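You operate a simulated robot arm through the tools that you are given. There is no shell and no other tool. Be economical: measure what you need, move in short steps, check, and stop when the job is done.

You are at the controls of a simulated robot arm. One attempt, no reset.

## Task
Turn air and filter on, press TEST, then heat the centre zone at 50 C.
Fine: heat knob to 50; that zone goes on last.

It is judged by the outcome, as a careful person would: the job done as asked, and still so three seconds after it is handed in. It fails if anything else is knocked over, pushed out of place, dropped, spilled or broken.

## Robot
A 7-joint arm with a two-finger parallel gripper on a trunk, on a base that drives. Base frame: it is fixed to the floor where the robot stands at the start and does not move with it; the origin is under the middle of the robot, x ahead of it, y to its left, z up. Readings come in mm, degrees, newtons and seconds.
With the tool pointing down near the work surface it reaches from about 360 to 780 mm from the robot's upright axis, wherever it stands. Its first joint turns from -166.0 to 166.0 degrees. Places, roughly: air selector [500, 0, 900]; brake knob [400, 1500, 900]; centre selector [500, 300, 900]; cream console [600, -400, 600]; filter selector [400, 1200, 900]; go button of the console [300, -1200, 900]; heat knob [300, 700, 900]; inlet selector [500, 200, 900]; jog button of the console [300, -1100, 900]; lamp selector [400, 1400, 900]; length knob [300, -300, 900]; main switch [400, -1500, 900]; mute button [300, 0, 900]; outlet selector [500, 500, 900]; pull selector [500, -1100, 900]; reset button on the cream console [500, -800, 900]. Payload 3.91 kg.
The tool frame sits at the grasp point between the pads (the TCP): z along the fingers, y along the line on which they close. The tips reach 30 mm beyond it. Largest opening 110 mm; finger width 20, thickness 10; the body of the gripper, 48 by 112 mm, starts 55 mm behind the TCP.
Orientation is that of the tool frame in the base frame, as [roll, pitch, yaw] about the fixed x, y, z axes, in that order (R = Rz(yaw) Ry(pitch) Rx(roll)). With the fingers straight down and closing along the base's y, the tool's x points along the base's -x, its y along +y and its z along -z.

## Interface
- The arm moves only by the tool nudge_tool. Its argument "series" is a list that holds one entry, the list of rows, each a list of 7 numbers: the opening, from 0 (shut) to 1 (fully open), then the shift along the tool's x, y, z in units of 500 mm (1.0 is 500 mm), then the turn, a rotation vector about the tool's x, y, z in units of 120 degrees (1.0 is 120 degrees). In form: [[[gripper, dx, dy, dz, rx, ry, rz], ...]]. A call has 1 to 20 rows; each row is the pose to reach, as a shift and turn from the pose commanded when the call began, along the tool's axes at that moment. A call with a number of a shift or a turn outside -1 to 1 is refused whole. Each row takes 0.2 s and may step no farther than 50 mm and 8.6 degrees from the row before; otherwise, or with a gripper value out of range, the whole call is refused. Where a pose cannot be reached the arm comes as near as it can. A force on the tool above 40 N (or 10 N above the force at the start of the call, whichever is more), or a blocked arm, ends the call early, and 0.2 s more pass. The fingers move at their own pace (about 153 mm/s each) and stop on an object; they squeeze with about 43 N. The grip force told is the motor's: it shows also when the fingers shut on nothing. Time passes only in rows, and 0.2 s behind the last, so rows that repeat a pose let the fingers close. The reply holds the time, the measured pose of the TCP, the force on the tool along the base axes, the opening and the grip force, in the units named above and with some noise, with the torque about the TCP (base axes, N m) and any sound that the robot's microphone picked up.
- Cameras (640 x 400 px; columns grow to the right, rows downward): "scene" is now at [0.6, 152.7, 1586.7]; the picture's right is [-0.01, -1.00, 0.00], its down [-0.77, 0.01, -0.64] and it looks along [0.64, -0.00, -0.77] (base axes); focal length 216 px, centre (320, 200). "wrist" rides on the gripper at [77, 7, -114] in the tool frame; the picture's right is [-0.09, 1.00, 0.00], its down [-0.80, -0.07, -0.59] and it looks along [-0.59, -0.05, 0.80] (tool axes); focal length 270 px, centre (320, 200). There is no depth. A picture from a camera that has moved, and an enlarged one, comes with that camera's place and axes in the base frame and with its lens.
- snapshot(camera): a new picture of that camera. The clock stands still meanwhile.
- slide_trunk(by): slides the trunk up (or, below 0, down) by that many mm; the arm and the scene camera ride with it, the base frame stays. It gives what a move gives, with no picture.
- steer(legs): drives the robot by 1 to 6 legs, each [ahead, turn to the left] in mm and degrees, along the robot's own axes; the way and the turn of a leg run together, so that a leg with both is an arc; at most 1500 mm and 180 degrees a leg. The arm and the cameras ride along, it lands a little off, and it stops where it bumps. It gives what a move gives.
- pan_tilt(pan, tilt): turns the head with the scene camera to pan (to the left, within 155 degrees either way) and tilt (down, from -29 to 69), counted from straight ahead of the robot. It gives what a move gives.
- zoom(camera, box): a new picture of the part [left, top, right, bottom] of that camera's present view, enlarged. The clock stands still meanwhile.
- sign_off(): hands the job in; it is judged then, once.

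Go step by step. Nothing tells you exact positions but the pictures and the camera data: compare them with the known pose of the tool, close in by small moves and look again before you grip or let go. The budget is 120 turns and 90 pictures, counting those below and the enlarged ones. Unless the task says otherwise, let go and move clear before handing in, and close with one line.

The tools are called after "Call:" as name(argument=value, ...) on one line, values as JSON. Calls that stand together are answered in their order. nudge_tool: Moves the arm, as the interface text tells. Its arguments: {"type":"object","properties":{"series":{"type":"array"}},"required":["series"]} The other tools are called the same way: slide_trunk (by) slides the trunk up or down; steer (legs) drives the base; pan_tilt (pan, tilt) turns the head that bears the scene camera; snapshot (camera) takes a picture; zoom (camera, box) takes an enlarged picture of a part of a camera's view; sign_off () hands the job in.

At the start:

```text
time_s: 0.0
tcp_pos: [319.7, 261.3, 1214.1]
tool_rot: [180.0, 0.0, 180.0]
force: [0.2, 0.4, 0.7]
torque: [0.05, 0.01, -0.02]
gripper_width: 109.9
gripper_force: 0.1
trunk travel left (down, up): [-575.0, 35.0]
robot x, y, heading: [-2.0, 3.9, 0.1]
head pan, tilt: [-0.4, 50.1]
```

scene: 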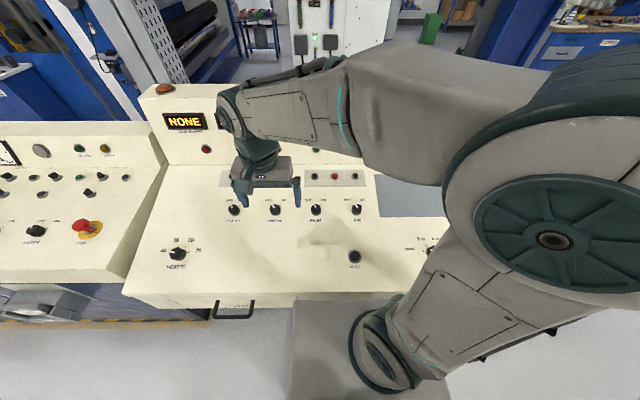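
wrist: 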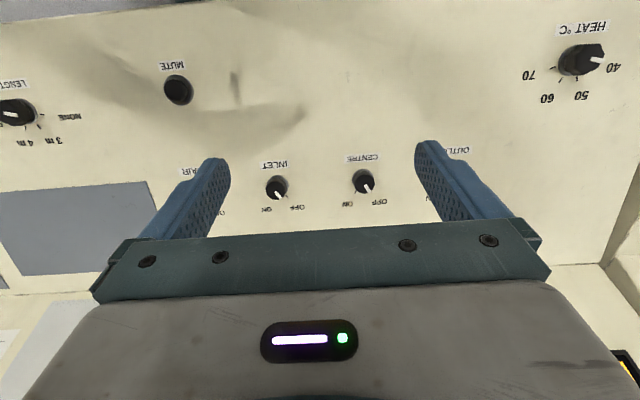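

The console in front carries a row of selectors (outlet, centre, inlet, air), the heat knob and the mute button; to the left is another panel. I'll enlarge the view and look left for the filter selector and TEST.

Call:
zoom(camera="scene", box=[120, 70, 440, 270])

Call:
zoom(camera="scene", box=[0, 120, 200, 245])

Call:
zoom(camera="wrist", box=[140, 0, 640, 240])

```text
2.00 times, centred on (280, 170) of scene
camera zoom: at [0.6, 152.7, 1586.7], right [-0.01, -1.0, 0.0], down [-0.77, 0.01, -0.64], along [0.64, 0.0, -0.77], focal length 433 px, centre (400, 260)
```

zoom: 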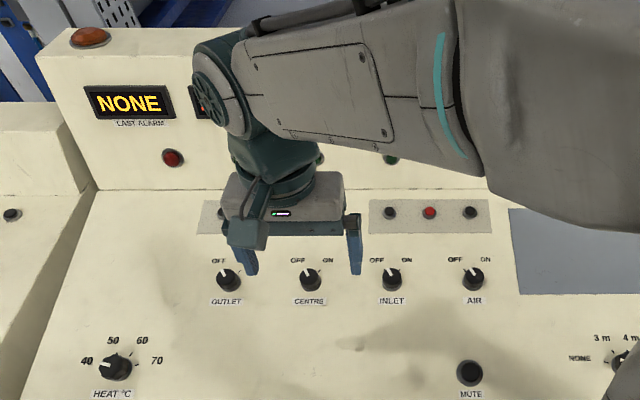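

```text
3.20 times, centred on (100, 182) of scene
camera zoom: at [0.6, 152.7, 1586.7], right [-0.01, -1.0, 0.0], down [-0.77, 0.01, -0.64], along [0.64, 0.0, -0.77], focal length 693 px, centre (1024, 256)
```

zoom: 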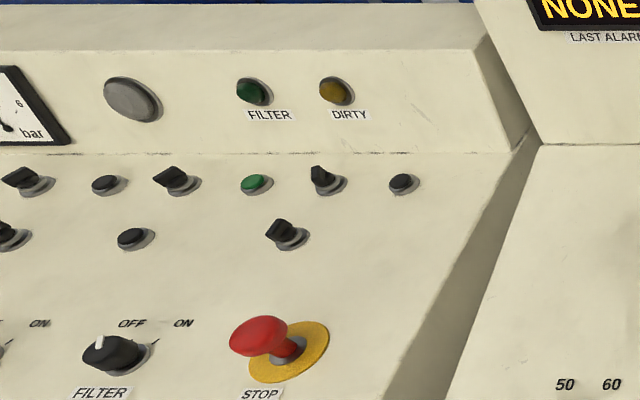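

```text
1.28 times, centred on (390, 120) of wrist
camera zoom: at [242.8, 268.9, 1327.8], right [0.09, 1.0, 0.0], down [0.8, -0.07, 0.59], along [0.59, -0.05, -0.8], focal length 346 px, centre (230, 302)
```

zoom: 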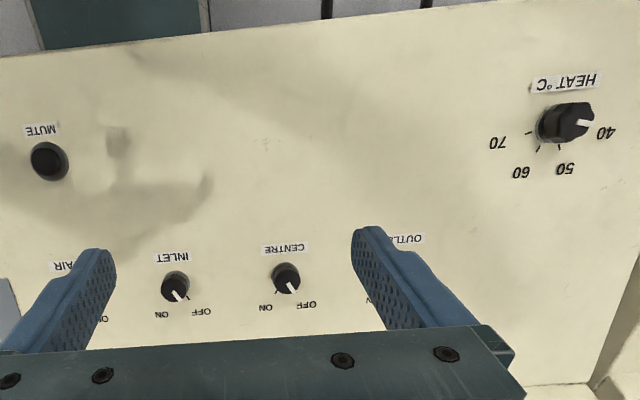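

The filter selector is on the left panel beside the red STOP. TEST is not seen yet, so I'll pan the head to search for it.

Call:
pan_tilt(pan=60, tilt=40)

Call:
snapshot(camera="scene")

Call:
pan_tilt(pan=-60, tilt=40)

Call:
snapshot(camera="scene")

```text
time_s: 1.3
tcp_pos: [319.0, 261.9, 1214.0]
tool_rot: [180.0, 0.1, 180.0]
force: [-1.1, 1.0, 0.1]
torque: [0.01, -0.03, -0.01]
gripper_width: 110.4
gripper_force: 0.0
trunk travel left (down, up): [-575.0, 35.0]
robot x, y, heading: [1.4, -0.0, -0.2]
head pan, tilt: [60.0, 40.0]
```

```text
84 pictures are left
camera scene: at [-33.7, 226.8, 1601.1], right [0.87, -0.5, 0.0], down [-0.32, -0.56, -0.77], along [0.38, 0.66, -0.64], focal length 216 px, centre (320, 200)
```

scene: 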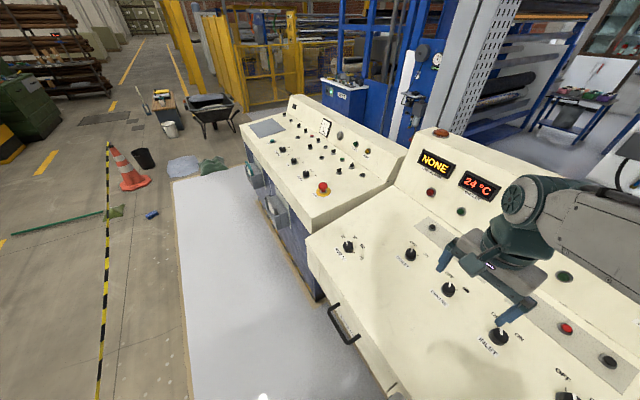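

```text
time_s: 3.3
tcp_pos: [319.8, 262.0, 1213.9]
tool_rot: [-179.9, 0.0, 180.0]
force: [0.2, 0.5, 0.2]
torque: [0.03, -0.02, -0.01]
gripper_width: 110.1
gripper_force: 0.0
trunk travel left (down, up): [-575.0, 35.0]
robot x, y, heading: [0.6, 2.1, 0.1]
head pan, tilt: [-60.0, 40.0]
```

```text
83 pictures are left
camera scene: at [-33.7, 79.7, 1601.1], right [-0.87, -0.5, 0.0], down [-0.32, 0.56, -0.77], along [0.38, -0.66, -0.64], focal length 216 px, centre (320, 200)
```

scene: 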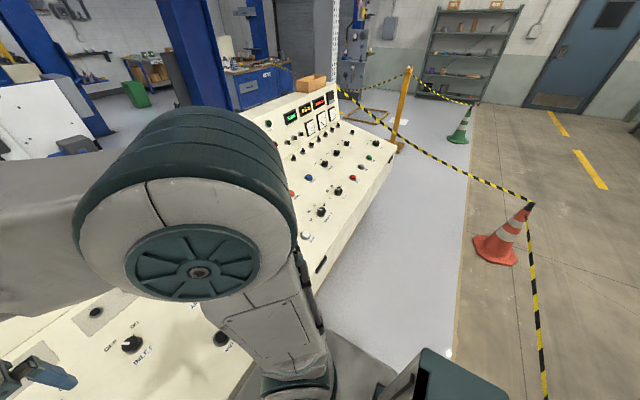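

Call:
zoom(camera="scene", box=[240, 80, 400, 180])

Call:
zoom(camera="scene", box=[270, 150, 400, 280])

Call:
pan_tilt(pan=45, tilt=40)

Call:
zoom(camera="scene", box=[120, 80, 320, 220])

```text
4.00 times, centred on (320, 130) of scene
camera zoom: at [-33.7, 79.7, 1601.1], right [-0.87, -0.5, 0.0], down [-0.32, 0.56, -0.77], along [0.38, -0.66, -0.64], focal length 866 px, centre (320, 480)
```

zoom: 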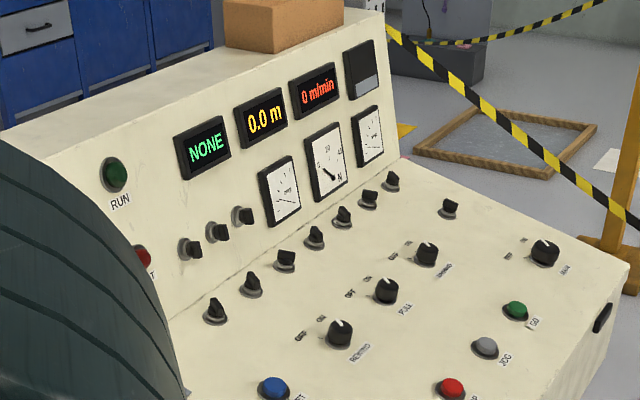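

```text
3.08 times, centred on (335, 215) of scene
camera zoom: at [-33.7, 79.7, 1601.1], right [-0.87, -0.5, 0.0], down [-0.32, 0.56, -0.77], along [0.38, -0.66, -0.64], focal length 666 px, centre (274, 154)
```

zoom: 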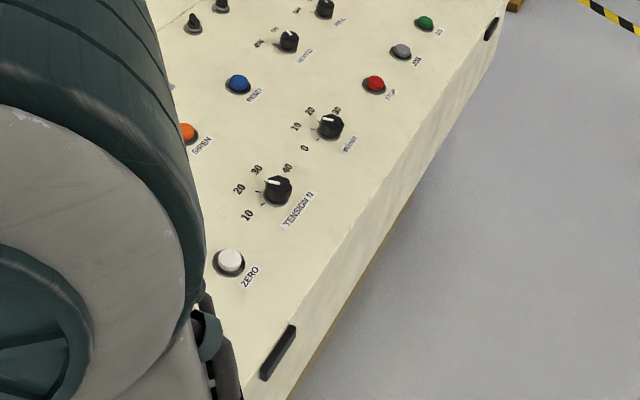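

```text
time_s: 5.1
tcp_pos: [319.6, 262.5, 1213.6]
tool_rot: [179.9, 0.0, 180.0]
force: [-0.6, 0.1, -0.3]
torque: [0.03, 0.02, 0.01]
gripper_width: 110.0
gripper_force: 0.1
trunk travel left (down, up): [-575.0, 35.0]
robot x, y, heading: [-3.3, 4.6, -0.1]
head pan, tilt: [45.0, 40.0]
```

```text
2.86 times, centred on (220, 150) of scene
camera zoom: at [-16.1, 213.3, 1601.1], right [0.71, -0.71, 0.0], down [-0.45, -0.45, -0.77], along [0.54, 0.54, -0.64], focal length 618 px, centre (606, 343)
```

zoom: 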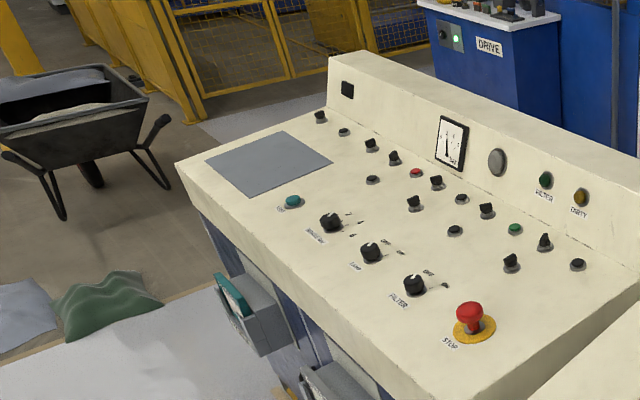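

Call:
zoom(camera="scene", box=[195, 140, 275, 190])

Call:
pan_tilt(pan=20, tilt=35)

Call:
snapshot(camera="scene")

Call:
pan_tilt(pan=-30, tilt=60)

Call:
snapshot(camera="scene")

```text
8.00 times, centred on (235, 165) of scene
camera zoom: at [-16.1, 213.3, 1601.1], right [0.71, -0.71, 0.0], down [-0.45, -0.45, -0.77], along [0.54, 0.54, -0.64], focal length 1732 px, centre (1000, 480)
```

zoom: 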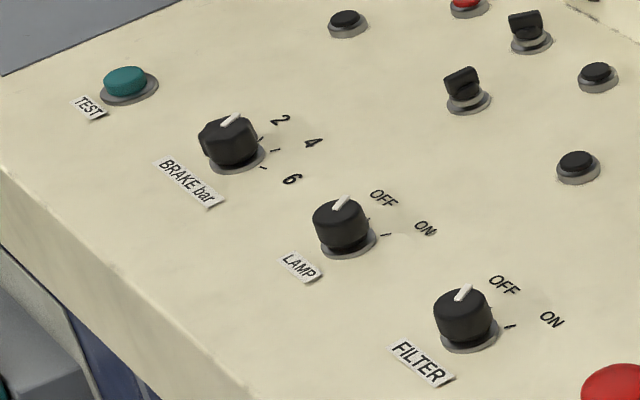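

```text
time_s: 6.0
tcp_pos: [319.6, 262.1, 1212.9]
tool_rot: [-180.0, 0.0, -180.0]
force: [0.3, 0.0, -0.3]
torque: [0.03, -0.01, 0.0]
gripper_width: 110.0
gripper_force: 0.1
trunk travel left (down, up): [-575.0, 35.0]
robot x, y, heading: [-1.4, 4.7, 0.1]
head pan, tilt: [20.0, 35.0]
```

```text
78 pictures are left
camera scene: at [6.4, 183.5, 1608.7], right [0.34, -0.94, 0.0], down [-0.54, -0.2, -0.82], along [0.77, 0.28, -0.57], focal length 216 px, centre (320, 200)
```

scene: 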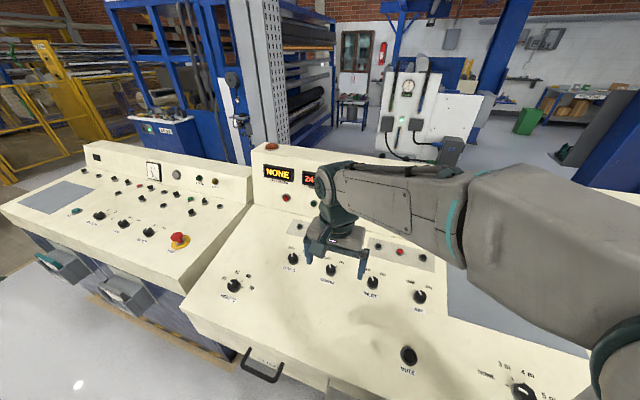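

```text
time_s: 7.2
tcp_pos: [320.1, 260.8, 1214.1]
tool_rot: [-179.9, 0.0, 180.0]
force: [-0.1, 0.2, -0.1]
torque: [0.02, 0.0, 0.0]
gripper_width: 110.1
gripper_force: 0.1
trunk travel left (down, up): [-575.0, 35.0]
robot x, y, heading: [0.8, 2.9, 0.0]
head pan, tilt: [-30.0, 60.0]
```

```text
77 pictures are left
camera scene: at [-18.5, 120.0, 1574.4], right [-0.5, -0.87, 0.0], down [-0.75, 0.43, -0.5], along [0.43, -0.25, -0.87], focal length 216 px, centre (320, 200)
```

scene: 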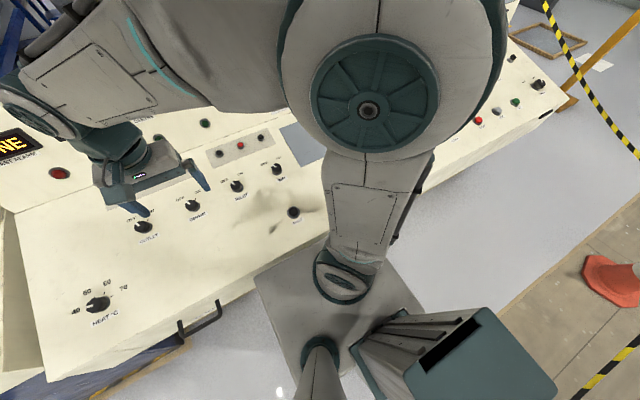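

TEST is the teal button at the far left of the left console, so the job starts with AIR on the middle console. From two views the panel rises about 13° away from the robot, and I take AIR to be near (505, 11, 917). I'll hover above it, tilted to the panel.

Call:
nudge_tool(series=[[[0.5, -0.0393, -0.0628, 0.045, 0, 0, 0], [0.5, -0.0785, -0.1255, 0.09, 0, 0, 0], [0.5, -0.1178, -0.1883, 0.135, 0, -0.02, 0], [0.5, -0.157, -0.251, 0.18, 0, -0.04, 0], [0.5, -0.1963, -0.3138, 0.225, 0, -0.06, 0], [0.5, -0.2355, -0.3765, 0.27, 0, -0.08, 0], [0.5, -0.2748, -0.4393, 0.315, 0, -0.1, 0], [0.5, -0.314, -0.502, 0.36, 0, -0.108, 0], [0.5, -0.314, -0.502, 0.36, 0, -0.108, 0]]])

Call:
snapshot(camera="wrist")

Call:
pan_tilt(pan=0, tilt=50)

Call:
snapshot(camera="scene")

```text
time_s: 9.2
tcp_pos: [475.8, 12.1, 1033.0]
tool_rot: [179.9, 13.0, -180.0]
force: [0.1, -1.3, 0.2]
torque: [0.01, -0.02, 0.01]
gripper_width: 54.9
gripper_force: 0.0
trunk travel left (down, up): [-575.0, 35.0]
robot x, y, heading: [0.0, 6.2, 0.2]
head pan, tilt: [-30.0, 60.0]
```

```text
76 pictures are left
camera wrist: at [375.0, 18.9, 1127.1], right [0.09, 1.0, 0.02], down [0.65, -0.07, 0.76], along [0.76, -0.05, -0.65], focal length 270 px, centre (320, 200)
```

wrist: 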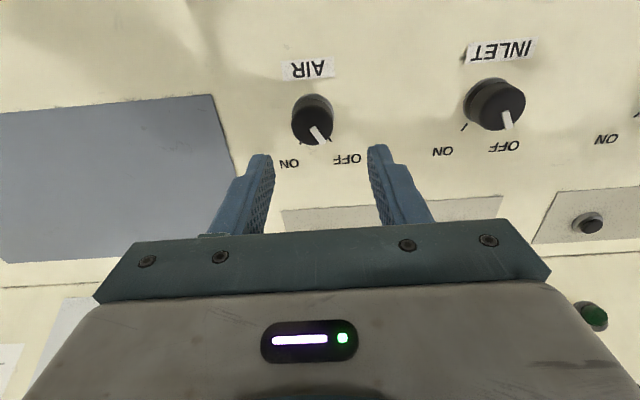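

```text
time_s: 10.1
tcp_pos: [475.8, 12.4, 1032.6]
tool_rot: [-179.9, 12.9, 180.0]
force: [0.5, -0.1, -0.3]
torque: [0.03, 0.01, 0.03]
gripper_width: 55.1
gripper_force: 0.1
trunk travel left (down, up): [-575.0, 35.0]
robot x, y, heading: [2.3, 8.7, 0.1]
head pan, tilt: [0.0, 50.0]
```

```text
75 pictures are left
camera scene: at [0.7, 153.1, 1586.9], right [0.0, -1.0, 0.0], down [-0.77, 0.0, -0.64], along [0.64, 0.0, -0.77], focal length 216 px, centre (320, 200)
```

scene: 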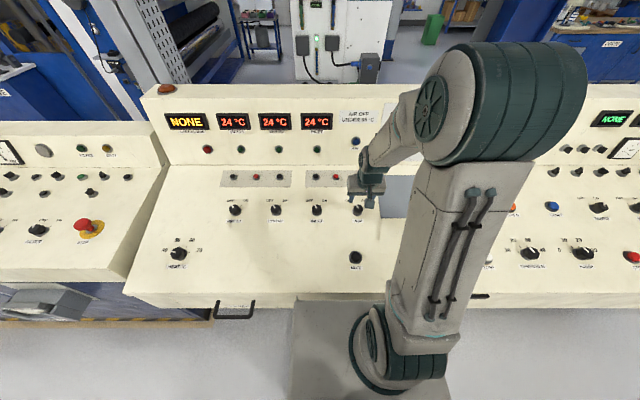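

AIR top comes out at about (509, 8, 920) by triangulation of the row. I'll come down most of the way and check alignment.

Call:
nudge_tool(series=[[[0.5, -0.014, -0.008, 0.06, 0, 0, 0], [0.5, -0.014, -0.008, 0.13, 0, 0, 0], [0.5, -0.014, -0.008, 0.13, 0, 0, 0]]])

Call:
snapshot(camera="wrist")

Call:
zoom(camera="scene", box=[300, 100, 420, 240])

```text
time_s: 10.9
tcp_pos: [497.5, 6.6, 971.8]
tool_rot: [180.0, 13.0, 179.9]
force: [0.2, 0.0, 0.7]
torque: [-0.01, -0.02, 0.0]
gripper_width: 55.0
gripper_force: 0.0
trunk travel left (down, up): [-575.0, 35.0]
robot x, y, heading: [2.9, 4.1, 0.1]
head pan, tilt: [0.0, 50.0]
```

```text
74 pictures are left
camera wrist: at [397.1, 13.5, 1065.5], right [0.09, 1.0, 0.02], down [0.65, -0.07, 0.76], along [0.76, -0.05, -0.65], focal length 270 px, centre (320, 200)
```

wrist: 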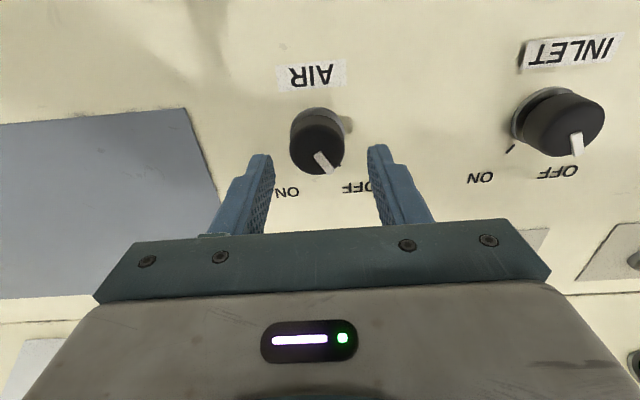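

```text
2.86 times, centred on (360, 170) of scene
camera zoom: at [0.6, 153.2, 1587.0], right [0.0, -1.0, 0.0], down [-0.77, 0.0, -0.64], along [0.64, 0.0, -0.77], focal length 618 px, centre (206, 286)
```

zoom: 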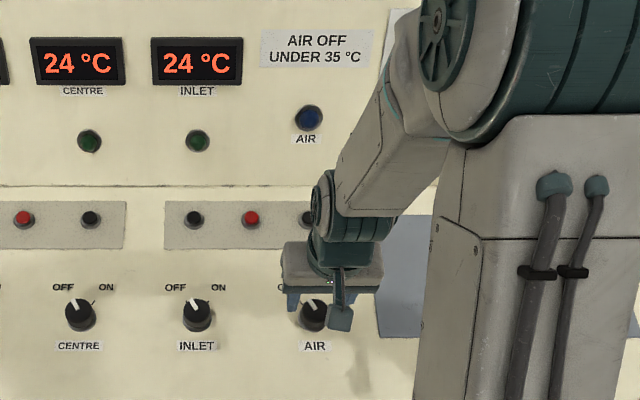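

Aligned laterally; the knob is about 37 mm wide. I'll go further down with a 2–3 mm correction.

Call:
nudge_tool(series=[[[0.5, -0.005, -0.002, 0.03, 0, 0, 0], [0.5, -0.005, -0.002, 0.05, 0, 0, 0], [0.5, -0.005, -0.002, 0.05, 0, 0, 0]]])

Call:
snapshot(camera="wrist")

Call:
zoom(camera="scene", box=[320, 170, 400, 240])

```text
time_s: 11.7
tcp_pos: [506.8, 5.9, 946.6]
tool_rot: [-179.9, 13.0, -179.9]
force: [-0.6, -0.8, 0.7]
torque: [-0.03, -0.02, -0.01]
gripper_width: 55.0
gripper_force: 0.1
trunk travel left (down, up): [-575.0, 35.0]
robot x, y, heading: [0.4, 2.8, 0.1]
head pan, tilt: [0.0, 50.0]
```

```text
72 pictures are left
camera wrist: at [405.5, 12.6, 1041.5], right [0.09, 1.0, 0.02], down [0.65, -0.07, 0.76], along [0.76, -0.05, -0.65], focal length 270 px, centre (320, 200)
```

wrist: 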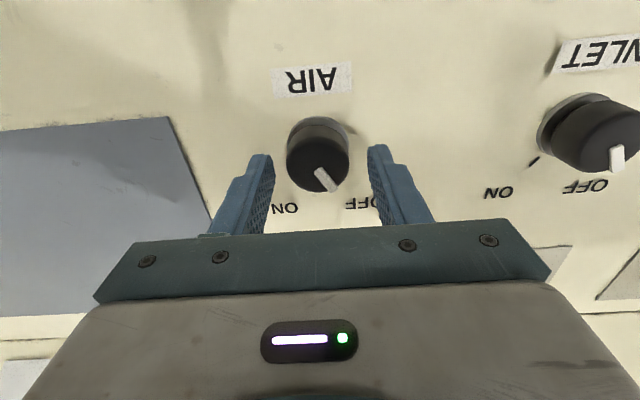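

```text
5.71 times, centred on (360, 205) of scene
camera zoom: at [0.7, 153.2, 1587.0], right [0.0, -1.0, 0.0], down [-0.77, 0.0, -0.64], along [0.64, 0.0, -0.77], focal length 1237 px, centre (91, 171)
```

zoom: 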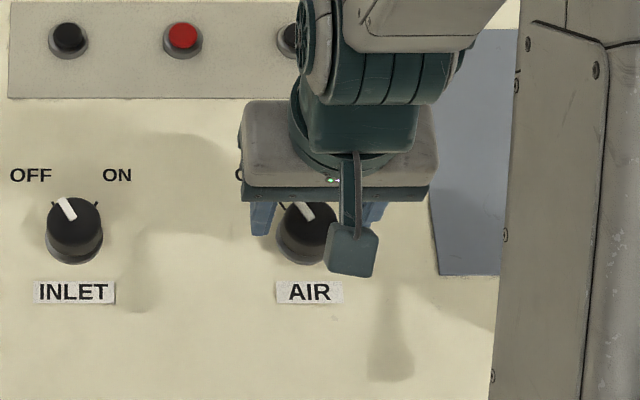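

Call:
nudge_tool(series=[[[0.5, 0, 0, 0.012, 0, 0, 0], [0.5, 0, 0, 0.024, 0, 0, 0], [0.5, 0, 0, 0.024, 0, 0, 0]]])

Call:
zoom(camera="wrist", box=[200, 60, 440, 220])

```text
time_s: 12.5
tcp_pos: [509.7, 6.1, 935.0]
tool_rot: [180.0, 12.9, 179.9]
force: [-0.3, 1.0, -0.5]
torque: [0.01, -0.03, -0.01]
gripper_width: 55.3
gripper_force: 0.1
trunk travel left (down, up): [-575.0, 35.0]
robot x, y, heading: [0.8, 2.8, 0.0]
head pan, tilt: [0.0, 50.0]
```

```text
2.50 times, centred on (320, 140) of wrist
camera zoom: at [408.5, 12.8, 1029.5], right [0.09, 1.0, 0.02], down [0.65, -0.07, 0.76], along [0.76, -0.05, -0.65], focal length 676 px, centre (320, 350)
```

zoom: 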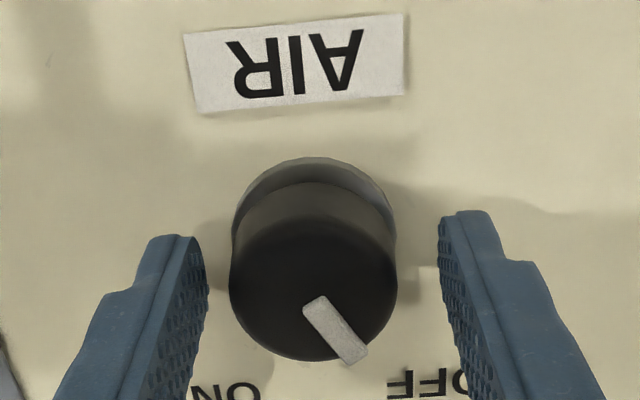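

Call:
nudge_tool(series=[[[0.5, 0, -0.002, 0.008, 0, 0, 0], [0.5, 0, -0.002, 0.016, 0, 0, 0], [0.5, 0, -0.002, 0.016, 0, 0, 0]]])

Call:
zoom(camera="wrist", box=[200, 60, 440, 220])

```text
time_s: 13.3
tcp_pos: [511.0, 4.2, 928.4]
tool_rot: [-179.9, 13.0, -180.0]
force: [0.5, 0.3, 0.7]
torque: [-0.01, -0.03, -0.03]
gripper_width: 55.0
gripper_force: 0.0
trunk travel left (down, up): [-575.0, 35.0]
robot x, y, heading: [-1.6, -0.3, -0.0]
head pan, tilt: [0.0, 50.0]
```

```text
2.50 times, centred on (320, 140) of wrist
camera zoom: at [410.5, 11.7, 1022.1], right [0.09, 1.0, 0.02], down [0.65, -0.07, 0.76], along [0.76, -0.05, -0.65], focal length 676 px, centre (320, 350)
```

zoom: 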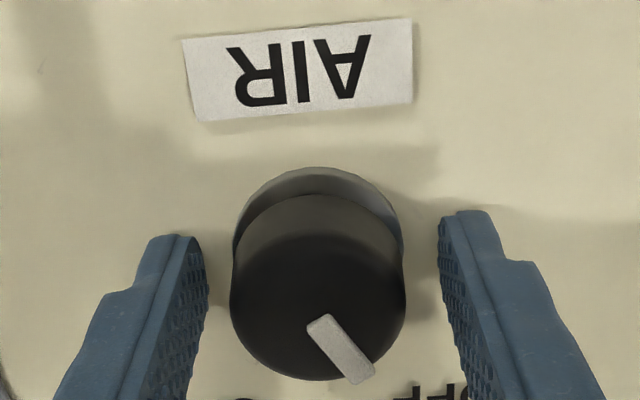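

Knob is centred between the fingers with the tips about 16 mm below its top. I'll close on it and turn clockwise (seen from above) a little at first.

Call:
nudge_tool(series=[[[0.35, 0, 0, 0, 0, 0, 0], [0.2, 0, 0, 0, 0, 0, 0], [0.1, 0, 0, 0, 0, 0, 0], [0.1, 0, 0, 0, 0, 0, 0]]])

Call:
zoom(camera="wrist", box=[200, 60, 440, 220])

```text
time_s: 14.3
tcp_pos: [511.9, 4.6, 928.1]
tool_rot: [-180.0, 13.0, -180.0]
force: [0.3, -1.9, -0.8]
torque: [0.28, -0.21, 0.06]
gripper_width: 37.4
gripper_force: 44.9
trunk travel left (down, up): [-575.0, 35.0]
robot x, y, heading: [-0.9, 2.9, -0.1]
head pan, tilt: [0.0, 50.0]
```

```text
2.50 times, centred on (320, 140) of wrist
camera zoom: at [410.5, 11.3, 1022.1], right [0.09, 1.0, 0.02], down [0.65, -0.07, 0.76], along [0.76, -0.05, -0.65], focal length 676 px, centre (320, 350)
```

zoom: 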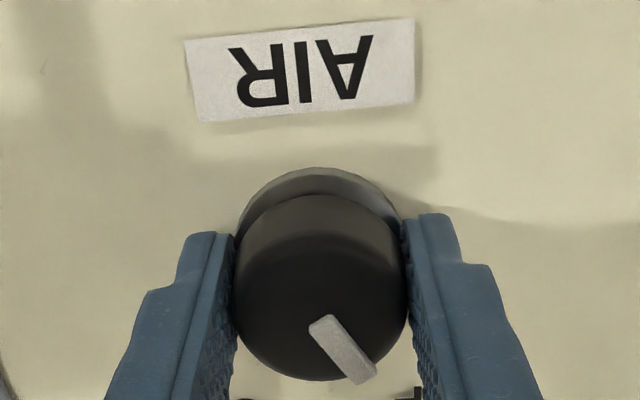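

Call:
nudge_tool(series=[[[0.1, 0, 0, 0, 0, 0, 0.06], [0.1, 0, 0, 0, 0, 0, 0.12], [0.1, 0, 0, 0, 0, 0, 0.18], [0.1, 0, 0, 0, 0, 0, 0.24], [0.1, 0, 0, 0, 0, 0, 0.3], [0.1, 0, 0, 0, 0, 0, 0.36], [0.1, 0, 0, 0, 0, 0, 0.42], [0.1, 0, 0, 0, 0, 0, 0.48], [0.1, 0, 0, 0, 0, 0, 0.48]]])

Call:
snapshot(camera="wrist")

Call:
zoom(camera="scene", box=[300, 100, 420, 240])

```text
time_s: 16.3
tcp_pos: [510.3, 3.3, 929.3]
tool_rot: [169.1, 6.9, 121.6]
force: [2.8, -5.8, -3.8]
torque: [0.82, 0.07, 0.15]
gripper_width: 37.8
gripper_force: 45.4
trunk travel left (down, up): [-575.0, 35.0]
robot x, y, heading: [-0.6, 1.0, 0.0]
head pan, tilt: [0.0, 50.0]
```

```text
67 pictures are left
camera wrist: at [450.8, 72.6, 1031.5], right [0.87, 0.46, 0.2], down [0.23, -0.72, 0.66], along [0.44, -0.53, -0.72], focal length 270 px, centre (320, 200)
```

wrist: 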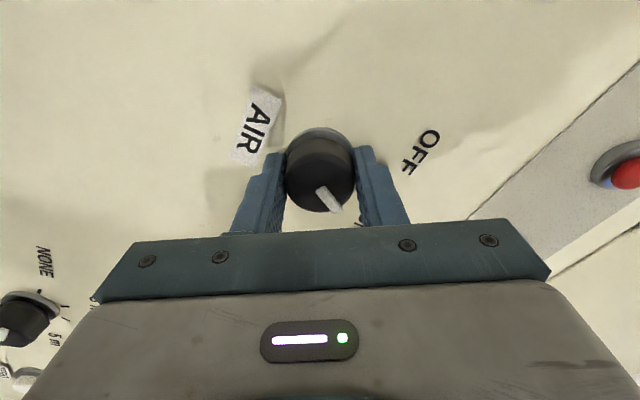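

```text
2.86 times, centred on (360, 170) of scene
camera zoom: at [1.6, 152.0, 1587.0], right [0.0, -1.0, 0.0], down [-0.77, 0.0, -0.64], along [0.64, 0.0, -0.77], focal length 618 px, centre (206, 286)
```

zoom: 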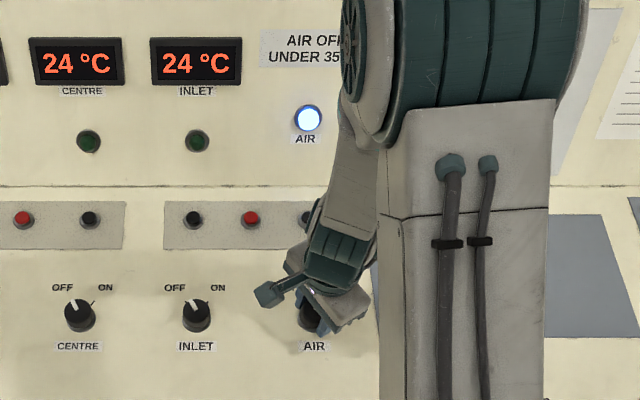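

The AIR lamp is lit. I'll release, back off along the panel normal, and check the pointer.

Call:
nudge_tool(series=[[[0.3, 0, 0, 0, 0, 0, 0], [0.5, 0, 0, 0, 0, 0, 0], [0.5, 0, 0, -0.08, 0, 0, 0], [0.5, 0, 0, -0.16, 0, 0, 0], [0.5, 0, 0, -0.22, 0, 0, 0], [0.5, 0, 0, -0.22, 0, 0, 0]]])

Call:
snapshot(camera="wrist")

```text
time_s: 17.7
tcp_pos: [486.8, 3.8, 1035.5]
tool_rot: [169.1, 6.9, 121.7]
force: [0.8, 0.2, 1.0]
torque: [-0.02, 0.01, -0.01]
gripper_width: 55.0
gripper_force: 0.1
trunk travel left (down, up): [-575.0, 35.0]
robot x, y, heading: [2.7, 2.6, 0.1]
head pan, tilt: [0.0, 50.0]
```

```text
65 pictures are left
camera wrist: at [425.1, 73.1, 1138.9], right [0.87, 0.46, 0.2], down [0.23, -0.71, 0.66], along [0.45, -0.53, -0.72], focal length 270 px, centre (320, 200)
```

wrist: 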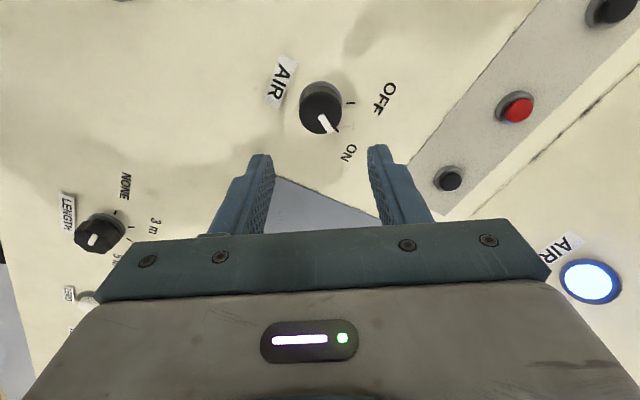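

AIR is ON with its lamp lit. Now I'll lift and untwist the tool, and look at the floor around the base before driving to the left console.

Call:
nudge_tool(series=[[[0.5, 0, 0, -0.08, 0, 0, -0.06], [0.5, 0, 0, -0.16, 0, 0, -0.12], [0.5, 0, 0, -0.24, 0, 0, -0.18], [0.5, 0, 0, -0.32, 0, 0, -0.24], [0.5, 0, 0, -0.32, 0, 0, -0.3], [0.5, 0, 0, -0.32, 0, 0, -0.36], [0.5, 0, 0, -0.32, 0, 0, -0.42], [0.5, 0, 0, -0.32, 0, 0, -0.487], [0.5, 0, 0, -0.32, 0, 0, -0.487]]])

Call:
pan_tilt(pan=90, tilt=65)

Call:
snapshot(camera="scene")

Call:
pan_tilt(pan=150, tilt=50)

Call:
snapshot(camera="scene")

```text
time_s: 19.7
tcp_pos: [449.8, 6.3, 1191.9]
tool_rot: [-179.8, 13.0, -179.1]
force: [-0.1, -0.7, 0.0]
torque: [0.0, -0.01, -0.03]
gripper_width: 55.0
gripper_force: 0.1
trunk travel left (down, up): [-575.0, 35.0]
robot x, y, heading: [-0.3, 1.9, 0.0]
head pan, tilt: [0.0, 50.0]
```

```text
time_s: 21.4
tcp_pos: [450.0, 5.1, 1193.1]
tool_rot: [-179.8, 13.0, -179.1]
force: [0.6, 0.4, -0.5]
torque: [-0.01, -0.02, 0.01]
gripper_width: 54.9
gripper_force: 0.1
trunk travel left (down, up): [-575.0, 35.0]
robot x, y, heading: [1.0, 4.1, -0.0]
head pan, tilt: [90.0, 65.0]
```

```text
64 pictures are left
camera scene: at [-76.2, 213.8, 1568.8], right [1.0, 0.0, 0.0], down [0.0, -0.91, -0.42], along [0.0, 0.42, -0.91], focal length 216 px, centre (320, 200)
```

scene: 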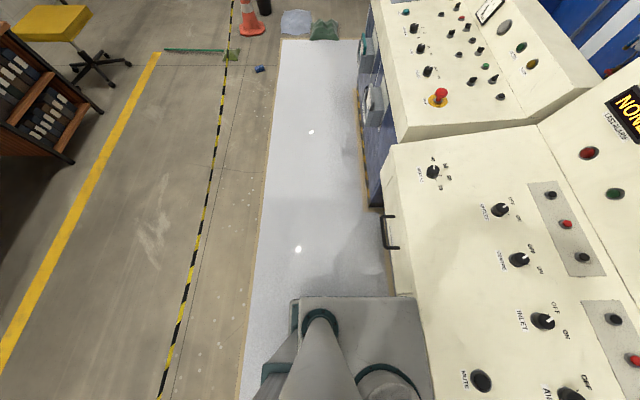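

```text
time_s: 22.7
tcp_pos: [450.2, 4.6, 1192.7]
tool_rot: [-179.8, 12.9, -179.1]
force: [0.1, -0.4, -0.5]
torque: [-0.01, -0.03, -0.01]
gripper_width: 55.0
gripper_force: 0.2
trunk travel left (down, up): [-575.0, 35.0]
robot x, y, heading: [-0.8, 2.8, -0.0]
head pan, tilt: [150.0, 50.0]
```

```text
63 pictures are left
camera scene: at [-142.9, 191.6, 1586.9], right [0.5, 0.87, 0.0], down [0.66, -0.38, -0.64], along [-0.56, 0.32, -0.77], focal length 216 px, centre (320, 200)
```

scene: 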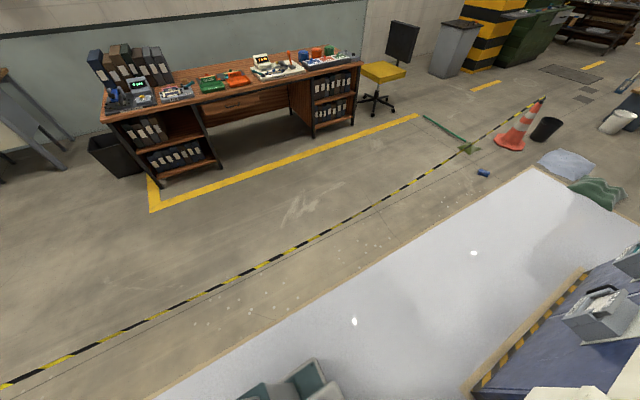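

The lane beside the consoles is clear; FILTER is near (433, 1209) and TEST near (420, 1746). I'll back off, then drive left along the lane to stand between them at y≈1480.

Call:
steer(legs=[[-150, 0], [0, 90]])

Call:
pan_tilt(pan=0, tilt=45)

Call:
snapshot(camera="scene")

```text
time_s: 27.8
tcp_pos: [-143.8, 451.9, 1191.9]
tool_rot: [-179.8, 13.1, -90.4]
force: [0.6, 0.6, -0.3]
torque: [0.01, 0.0, -0.02]
gripper_width: 55.1
gripper_force: 0.0
trunk travel left (down, up): [-575.0, 35.0]
robot x, y, heading: [-151.8, 2.2, 89.1]
head pan, tilt: [150.0, 50.0]
```

```text
time_s: 30.2
tcp_pos: [-144.5, 451.8, 1192.4]
tool_rot: [-179.8, 13.1, -90.5]
force: [0.0, -0.4, 0.2]
torque: [0.01, 0.0, -0.01]
gripper_width: 55.2
gripper_force: 0.0
trunk travel left (down, up): [-575.0, 35.0]
robot x, y, heading: [-149.6, 1.3, 88.7]
head pan, tilt: [0.0, 45.0]
```

```text
62 pictures are left
camera scene: at [-300.6, 11.1, 1593.9], right [1.0, -0.02, 0.0], down [-0.01, -0.71, -0.71], along [0.01, 0.71, -0.71], focal length 216 px, centre (320, 200)
```

scene: 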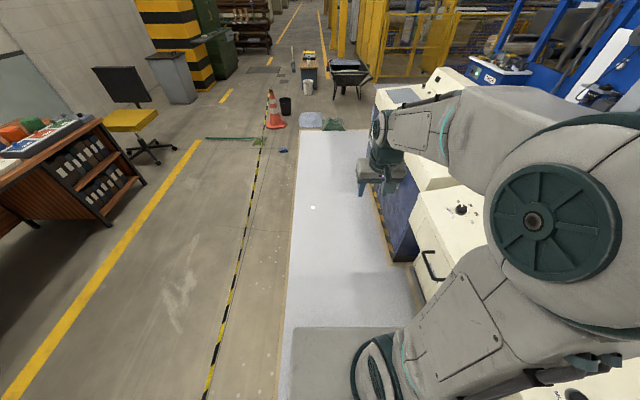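

Call:
steer(legs=[[1478, 0], [0, -89]])

Call:
pan_tilt(pan=0, tilt=50)

Call:
snapshot(camera="scene")

```text
time_s: 41.3
tcp_pos: [346.0, 1457.9, 1191.3]
tool_rot: [-179.7, 12.8, 179.0]
force: [0.0, 0.7, 0.6]
torque: [0.01, 0.02, 0.01]
gripper_width: 55.3
gripper_force: 0.1
trunk travel left (down, up): [-575.0, 35.0]
robot x, y, heading: [-104.6, 1467.1, -1.8]
head pan, tilt: [0.0, 45.0]
```

```text
time_s: 41.9
tcp_pos: [346.7, 1457.6, 1193.4]
tool_rot: [-179.8, 12.9, 179.1]
force: [0.3, 0.0, -0.1]
torque: [0.03, -0.04, 0.0]
gripper_width: 55.1
gripper_force: 0.0
trunk travel left (down, up): [-575.0, 35.0]
robot x, y, heading: [-102.1, 1467.7, -1.7]
head pan, tilt: [0.0, 50.0]
```

```text
61 pictures are left
camera scene: at [-97.7, 1620.6, 1587.0], right [-0.03, -1.0, 0.0], down [-0.77, 0.02, -0.64], along [0.64, -0.02, -0.77], focal length 216 px, centre (320, 200)
```

scene: 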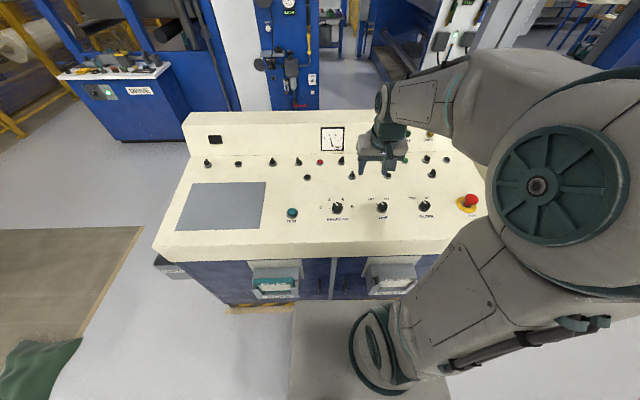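

In place. I'll enlarge the panel to locate FILTER and TEST from here.

Call:
zoom(camera="scene", box=[260, 120, 500, 270])

Call:
snapshot(camera="wrist")

```text
2.67 times, centred on (380, 195) of scene
camera zoom: at [-97.7, 1620.6, 1587.0], right [-0.03, -1.0, 0.0], down [-0.77, 0.02, -0.64], along [0.64, -0.02, -0.77], focal length 577 px, centre (160, 213)
```

zoom: 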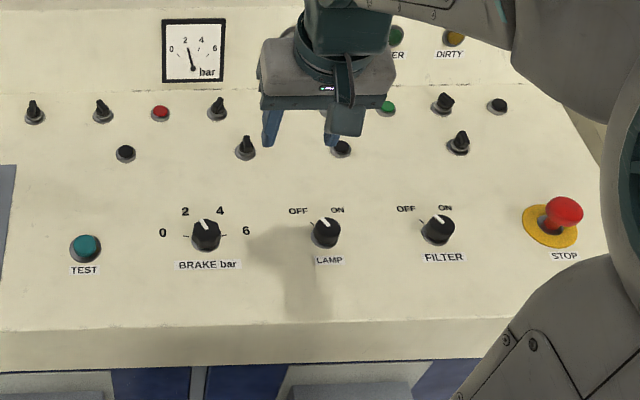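

```text
59 pictures are left
camera wrist: at [245.9, 1467.3, 1286.0], right [0.1, 0.99, 0.02], down [0.65, -0.08, 0.76], along [0.76, -0.07, -0.65], focal length 270 px, centre (320, 200)
```

wrist: 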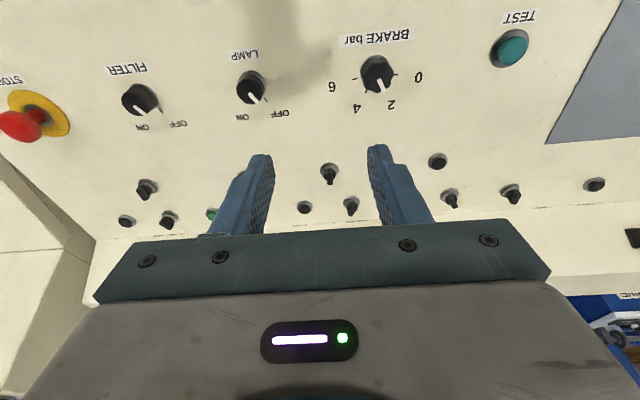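

FILTER is at roughly (431, 1184, 900), currently OFF. I'll move to hover over it.

Call:
nudge_tool(series=[[[0.5, -0.005, -0.068, 0.046, 0, 0, 0], [0.5, -0.01, -0.137, 0.092, 0, 0, 0], [0.5, -0.015, -0.205, 0.139, 0, 0, 0], [0.5, -0.02, -0.273, 0.185, 0, 0, 0], [0.5, -0.026, -0.341, 0.231, 0, 0, 0], [0.5, -0.031, -0.41, 0.277, 0, 0, 0], [0.5, -0.036, -0.478, 0.324, 0, 0, 0], [0.5, -0.041, -0.546, 0.37, 0, 0, -0.0075], [0.5, -0.041, -0.546, 0.37, 0, 0, -0.0075]]])

Call:
snapshot(camera="wrist")

Call:
snapshot(camera="scene")

```text
time_s: 43.9
tcp_pos: [403.9, 1183.1, 1019.1]
tool_rot: [-179.6, 13.1, 180.0]
force: [0.5, 0.2, 0.1]
torque: [0.07, 0.03, 0.0]
gripper_width: 55.1
gripper_force: 0.2
trunk travel left (down, up): [-575.0, 35.0]
robot x, y, heading: [-102.3, 1466.8, -1.8]
head pan, tilt: [0.0, 50.0]
```

```text
58 pictures are left
camera wrist: at [303.5, 1190.8, 1112.8], right [0.09, 1.0, 0.01], down [0.65, -0.07, 0.76], along [0.76, -0.06, -0.65], focal length 270 px, centre (320, 200)
```

wrist: 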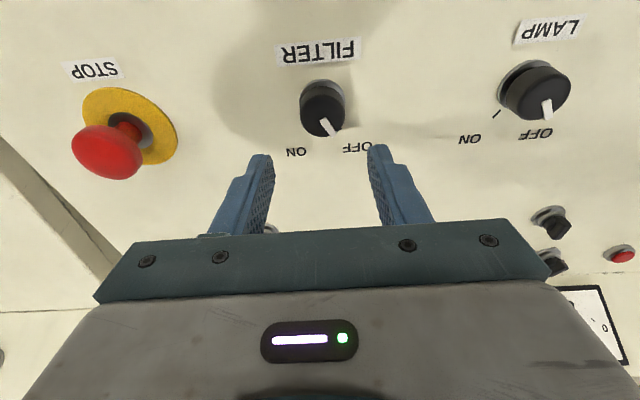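

```text
57 pictures are left
camera scene: at [-97.8, 1620.7, 1586.9], right [-0.03, -1.0, 0.0], down [-0.77, 0.02, -0.64], along [0.64, -0.02, -0.77], focal length 216 px, centre (320, 200)
```

scene: 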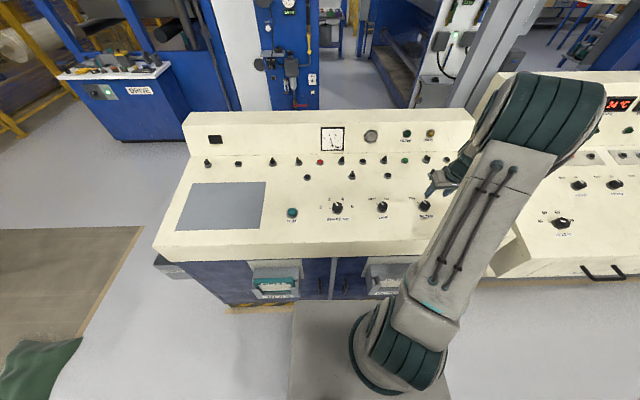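

Call:
nudge_tool(series=[[[0.5, -0.007, 0, 0.08, 0, 0, 0], [0.5, -0.007, 0, 0.16, 0, 0, 0], [0.5, -0.007, 0, 0.19, 0, 0, 0], [0.5, -0.007, 0, 0.19, 0, 0, 0]]])

Call:
zoom(camera="wrist", box=[200, 60, 440, 220])

```text
time_s: 44.9
tcp_pos: [428.1, 1183.1, 925.7]
tool_rot: [-179.6, 13.0, -180.0]
force: [0.1, 1.0, 0.5]
torque: [0.01, 0.02, 0.01]
gripper_width: 54.9
gripper_force: 0.0
trunk travel left (down, up): [-575.0, 35.0]
robot x, y, heading: [-106.0, 1469.3, -1.7]
head pan, tilt: [0.0, 50.0]
```

```text
2.50 times, centred on (320, 140) of wrist
camera zoom: at [328.1, 1191.1, 1019.2], right [0.09, 1.0, 0.01], down [0.65, -0.07, 0.76], along [0.76, -0.06, -0.65], focal length 676 px, centre (320, 350)
```

zoom: 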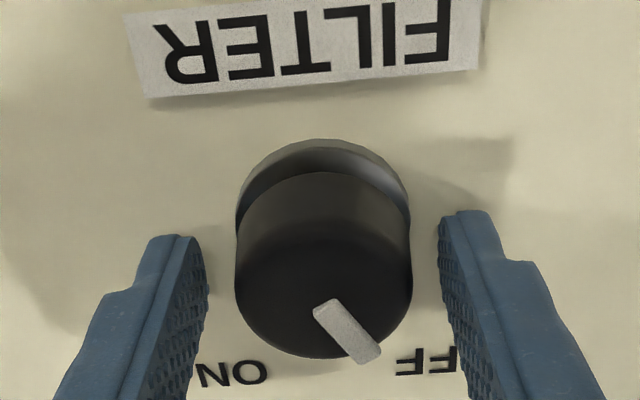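

The knob sits slightly toward the robot from the finger line; I'll shift 5 mm, descend 3 mm and check.

Call:
nudge_tool(series=[[[0.5, 0.01, 0.001, 0.0, 0, 0, 0], [0.5, 0.01, 0.001, 0.006, 0, 0, 0], [0.5, 0.01, 0.001, 0.006, 0, 0, 0]]])

Call:
zoom(camera="wrist", box=[200, 60, 440, 220])

```text
time_s: 45.7
tcp_pos: [424.1, 1182.7, 925.3]
tool_rot: [-179.4, 13.2, -179.9]
force: [-3.0, 0.2, 25.4]
torque: [0.75, 0.18, 0.15]
gripper_width: 54.9
gripper_force: 0.1
trunk travel left (down, up): [-575.0, 35.0]
robot x, y, heading: [-103.0, 1468.1, -1.8]
head pan, tilt: [0.0, 50.0]
```

```text
2.50 times, centred on (320, 140) of wrist
camera zoom: at [322.1, 1191.5, 1017.6], right [0.09, 1.0, 0.01], down [0.64, -0.07, 0.76], along [0.76, -0.06, -0.65], focal length 676 px, centre (320, 350)
```

zoom: 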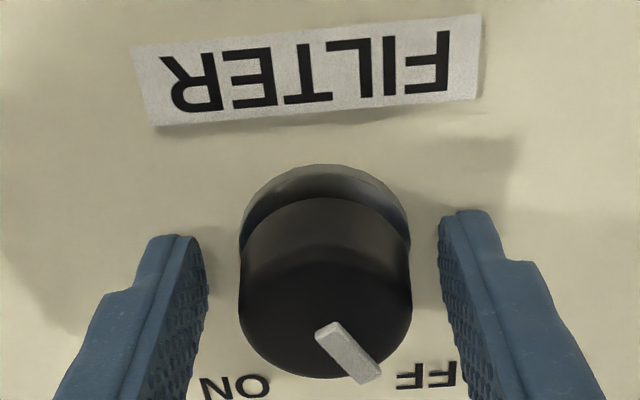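

The tips touch the panel; I'll raise 5 mm, then grip.

Call:
nudge_tool(series=[[[0.5, 0, 0.002, -0.01, 0, 0, 0], [0.5, 0, 0.002, -0.01, 0, 0, 0], [0.3, 0, 0.002, -0.01, 0, 0, 0], [0.1, 0, 0.002, -0.01, 0, 0, 0], [0.1, 0, 0.002, -0.01, 0, 0, 0]]])

Call:
zoom(camera="wrist", box=[200, 60, 440, 220])

```text
time_s: 46.9
tcp_pos: [422.3, 1185.2, 924.5]
tool_rot: [-179.7, 12.8, 179.8]
force: [-4.0, -1.5, -9.8]
torque: [0.39, -0.44, -0.03]
gripper_width: 38.0
gripper_force: 44.5
trunk travel left (down, up): [-575.0, 35.0]
robot x, y, heading: [-105.6, 1469.8, -1.8]
head pan, tilt: [0.0, 50.0]
```

```text
2.50 times, centred on (320, 140) of wrist
camera zoom: at [322.0, 1192.1, 1019.4], right [0.09, 1.0, 0.01], down [0.65, -0.07, 0.76], along [0.76, -0.06, -0.65], focal length 676 px, centre (320, 350)
```

zoom: 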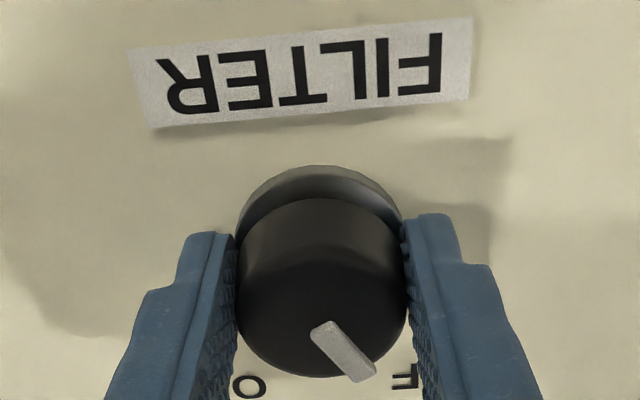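

Call:
nudge_tool(series=[[[0.1, 0, 0, 0, 0, 0, 0.06], [0.1, 0, 0, 0, 0, 0, 0.12], [0.1, 0, 0, 0, 0, 0, 0.18], [0.1, 0, 0, 0, 0, 0, 0.24], [0.1, 0, 0, 0, 0, 0, 0.3], [0.1, 0, 0, 0, 0, 0, 0.36], [0.1, 0, 0, 0, 0, 0, 0.42], [0.1, 0, 0, 0, 0, 0, 0.48], [0.1, 0, 0, 0, 0, 0, 0.48]]])

Call:
snapshot(camera="scene")

Call:
snapshot(camera="wrist")

```text
time_s: 48.9
tcp_pos: [423.5, 1182.0, 927.1]
tool_rot: [169.1, 7.2, 121.5]
force: [12.3, -11.1, 9.2]
torque: [-0.84, 0.44, 0.01]
gripper_width: 39.9
gripper_force: 45.4
trunk travel left (down, up): [-575.0, 35.0]
robot x, y, heading: [-105.3, 1469.5, -2.0]
head pan, tilt: [0.0, 50.0]
```

```text
53 pictures are left
camera scene: at [-96.5, 1619.4, 1587.3], right [-0.03, -1.0, 0.0], down [-0.77, 0.03, -0.64], along [0.64, -0.02, -0.77], focal length 216 px, centre (320, 200)
```

scene: 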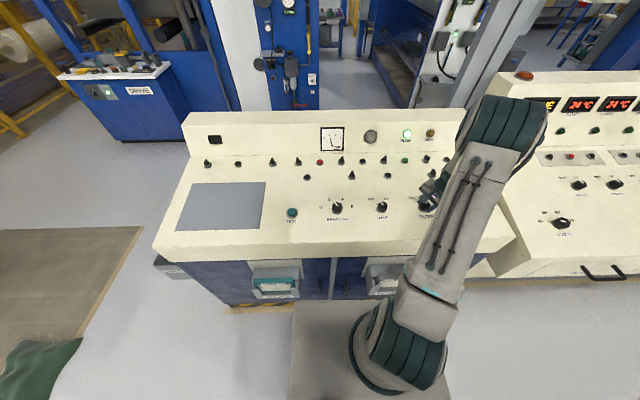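

```text
52 pictures are left
camera wrist: at [363.9, 1252.6, 1030.0], right [0.87, 0.46, 0.2], down [0.22, -0.71, 0.67], along [0.45, -0.54, -0.72], focal length 270 px, centre (320, 200)
```

wrist: 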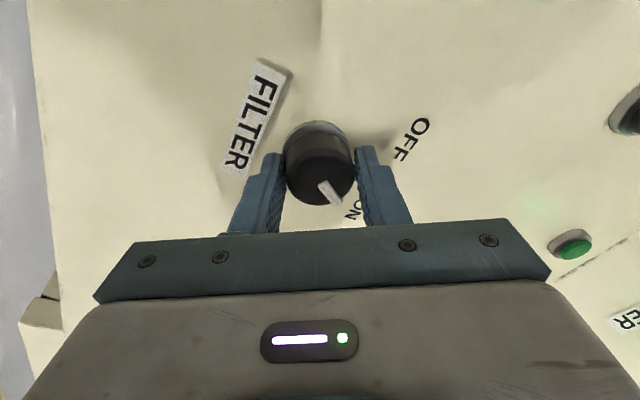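

The FILTER lamp is lit. I'll release, back off and check the pointer.

Call:
nudge_tool(series=[[[0.3, 0, 0, 0, 0, 0, 0], [0.5, 0, 0, 0, 0, 0, 0], [0.5, 0, 0, -0.08, 0, 0, 0], [0.5, 0, 0, -0.16, 0, 0, 0], [0.5, 0, 0, -0.24, 0, 0, 0], [0.5, 0, 0, -0.24, 0, 0, 0]]])

Call:
snapshot(camera="wrist")

Call:
zoom(camera="scene", box=[260, 120, 500, 270])

```text
time_s: 50.3
tcp_pos: [396.7, 1185.3, 1046.2]
tool_rot: [169.3, 7.2, 121.6]
force: [0.2, 0.0, 0.0]
torque: [0.03, 0.0, -0.02]
gripper_width: 54.7
gripper_force: 0.1
trunk travel left (down, up): [-575.0, 35.0]
robot x, y, heading: [-100.8, 1469.8, -2.0]
head pan, tilt: [0.0, 50.0]
```

```text
51 pictures are left
camera wrist: at [335.2, 1254.4, 1147.7], right [0.87, 0.46, 0.2], down [0.23, -0.71, 0.67], along [0.44, -0.53, -0.72], focal length 270 px, centre (320, 200)
```

wrist: 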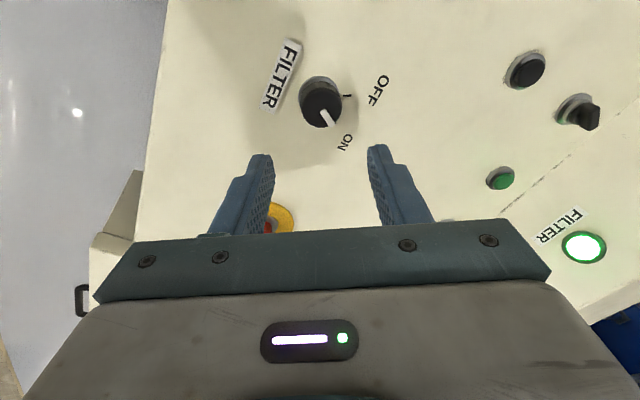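

```text
2.67 times, centred on (380, 195) of scene
camera zoom: at [-97.5, 1620.2, 1587.0], right [-0.03, -1.0, 0.0], down [-0.77, 0.02, -0.64], along [0.64, -0.02, -0.77], focal length 577 px, centre (160, 213)
```

zoom: 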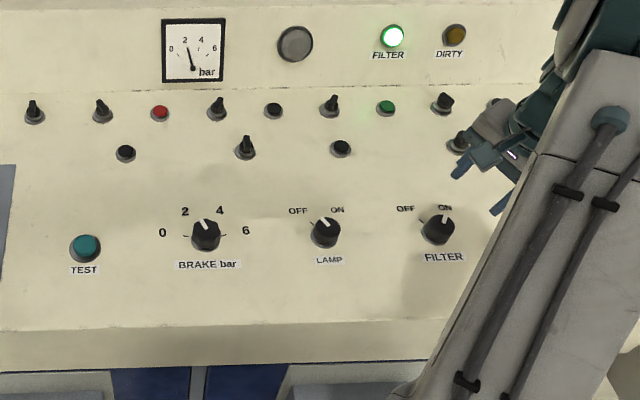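

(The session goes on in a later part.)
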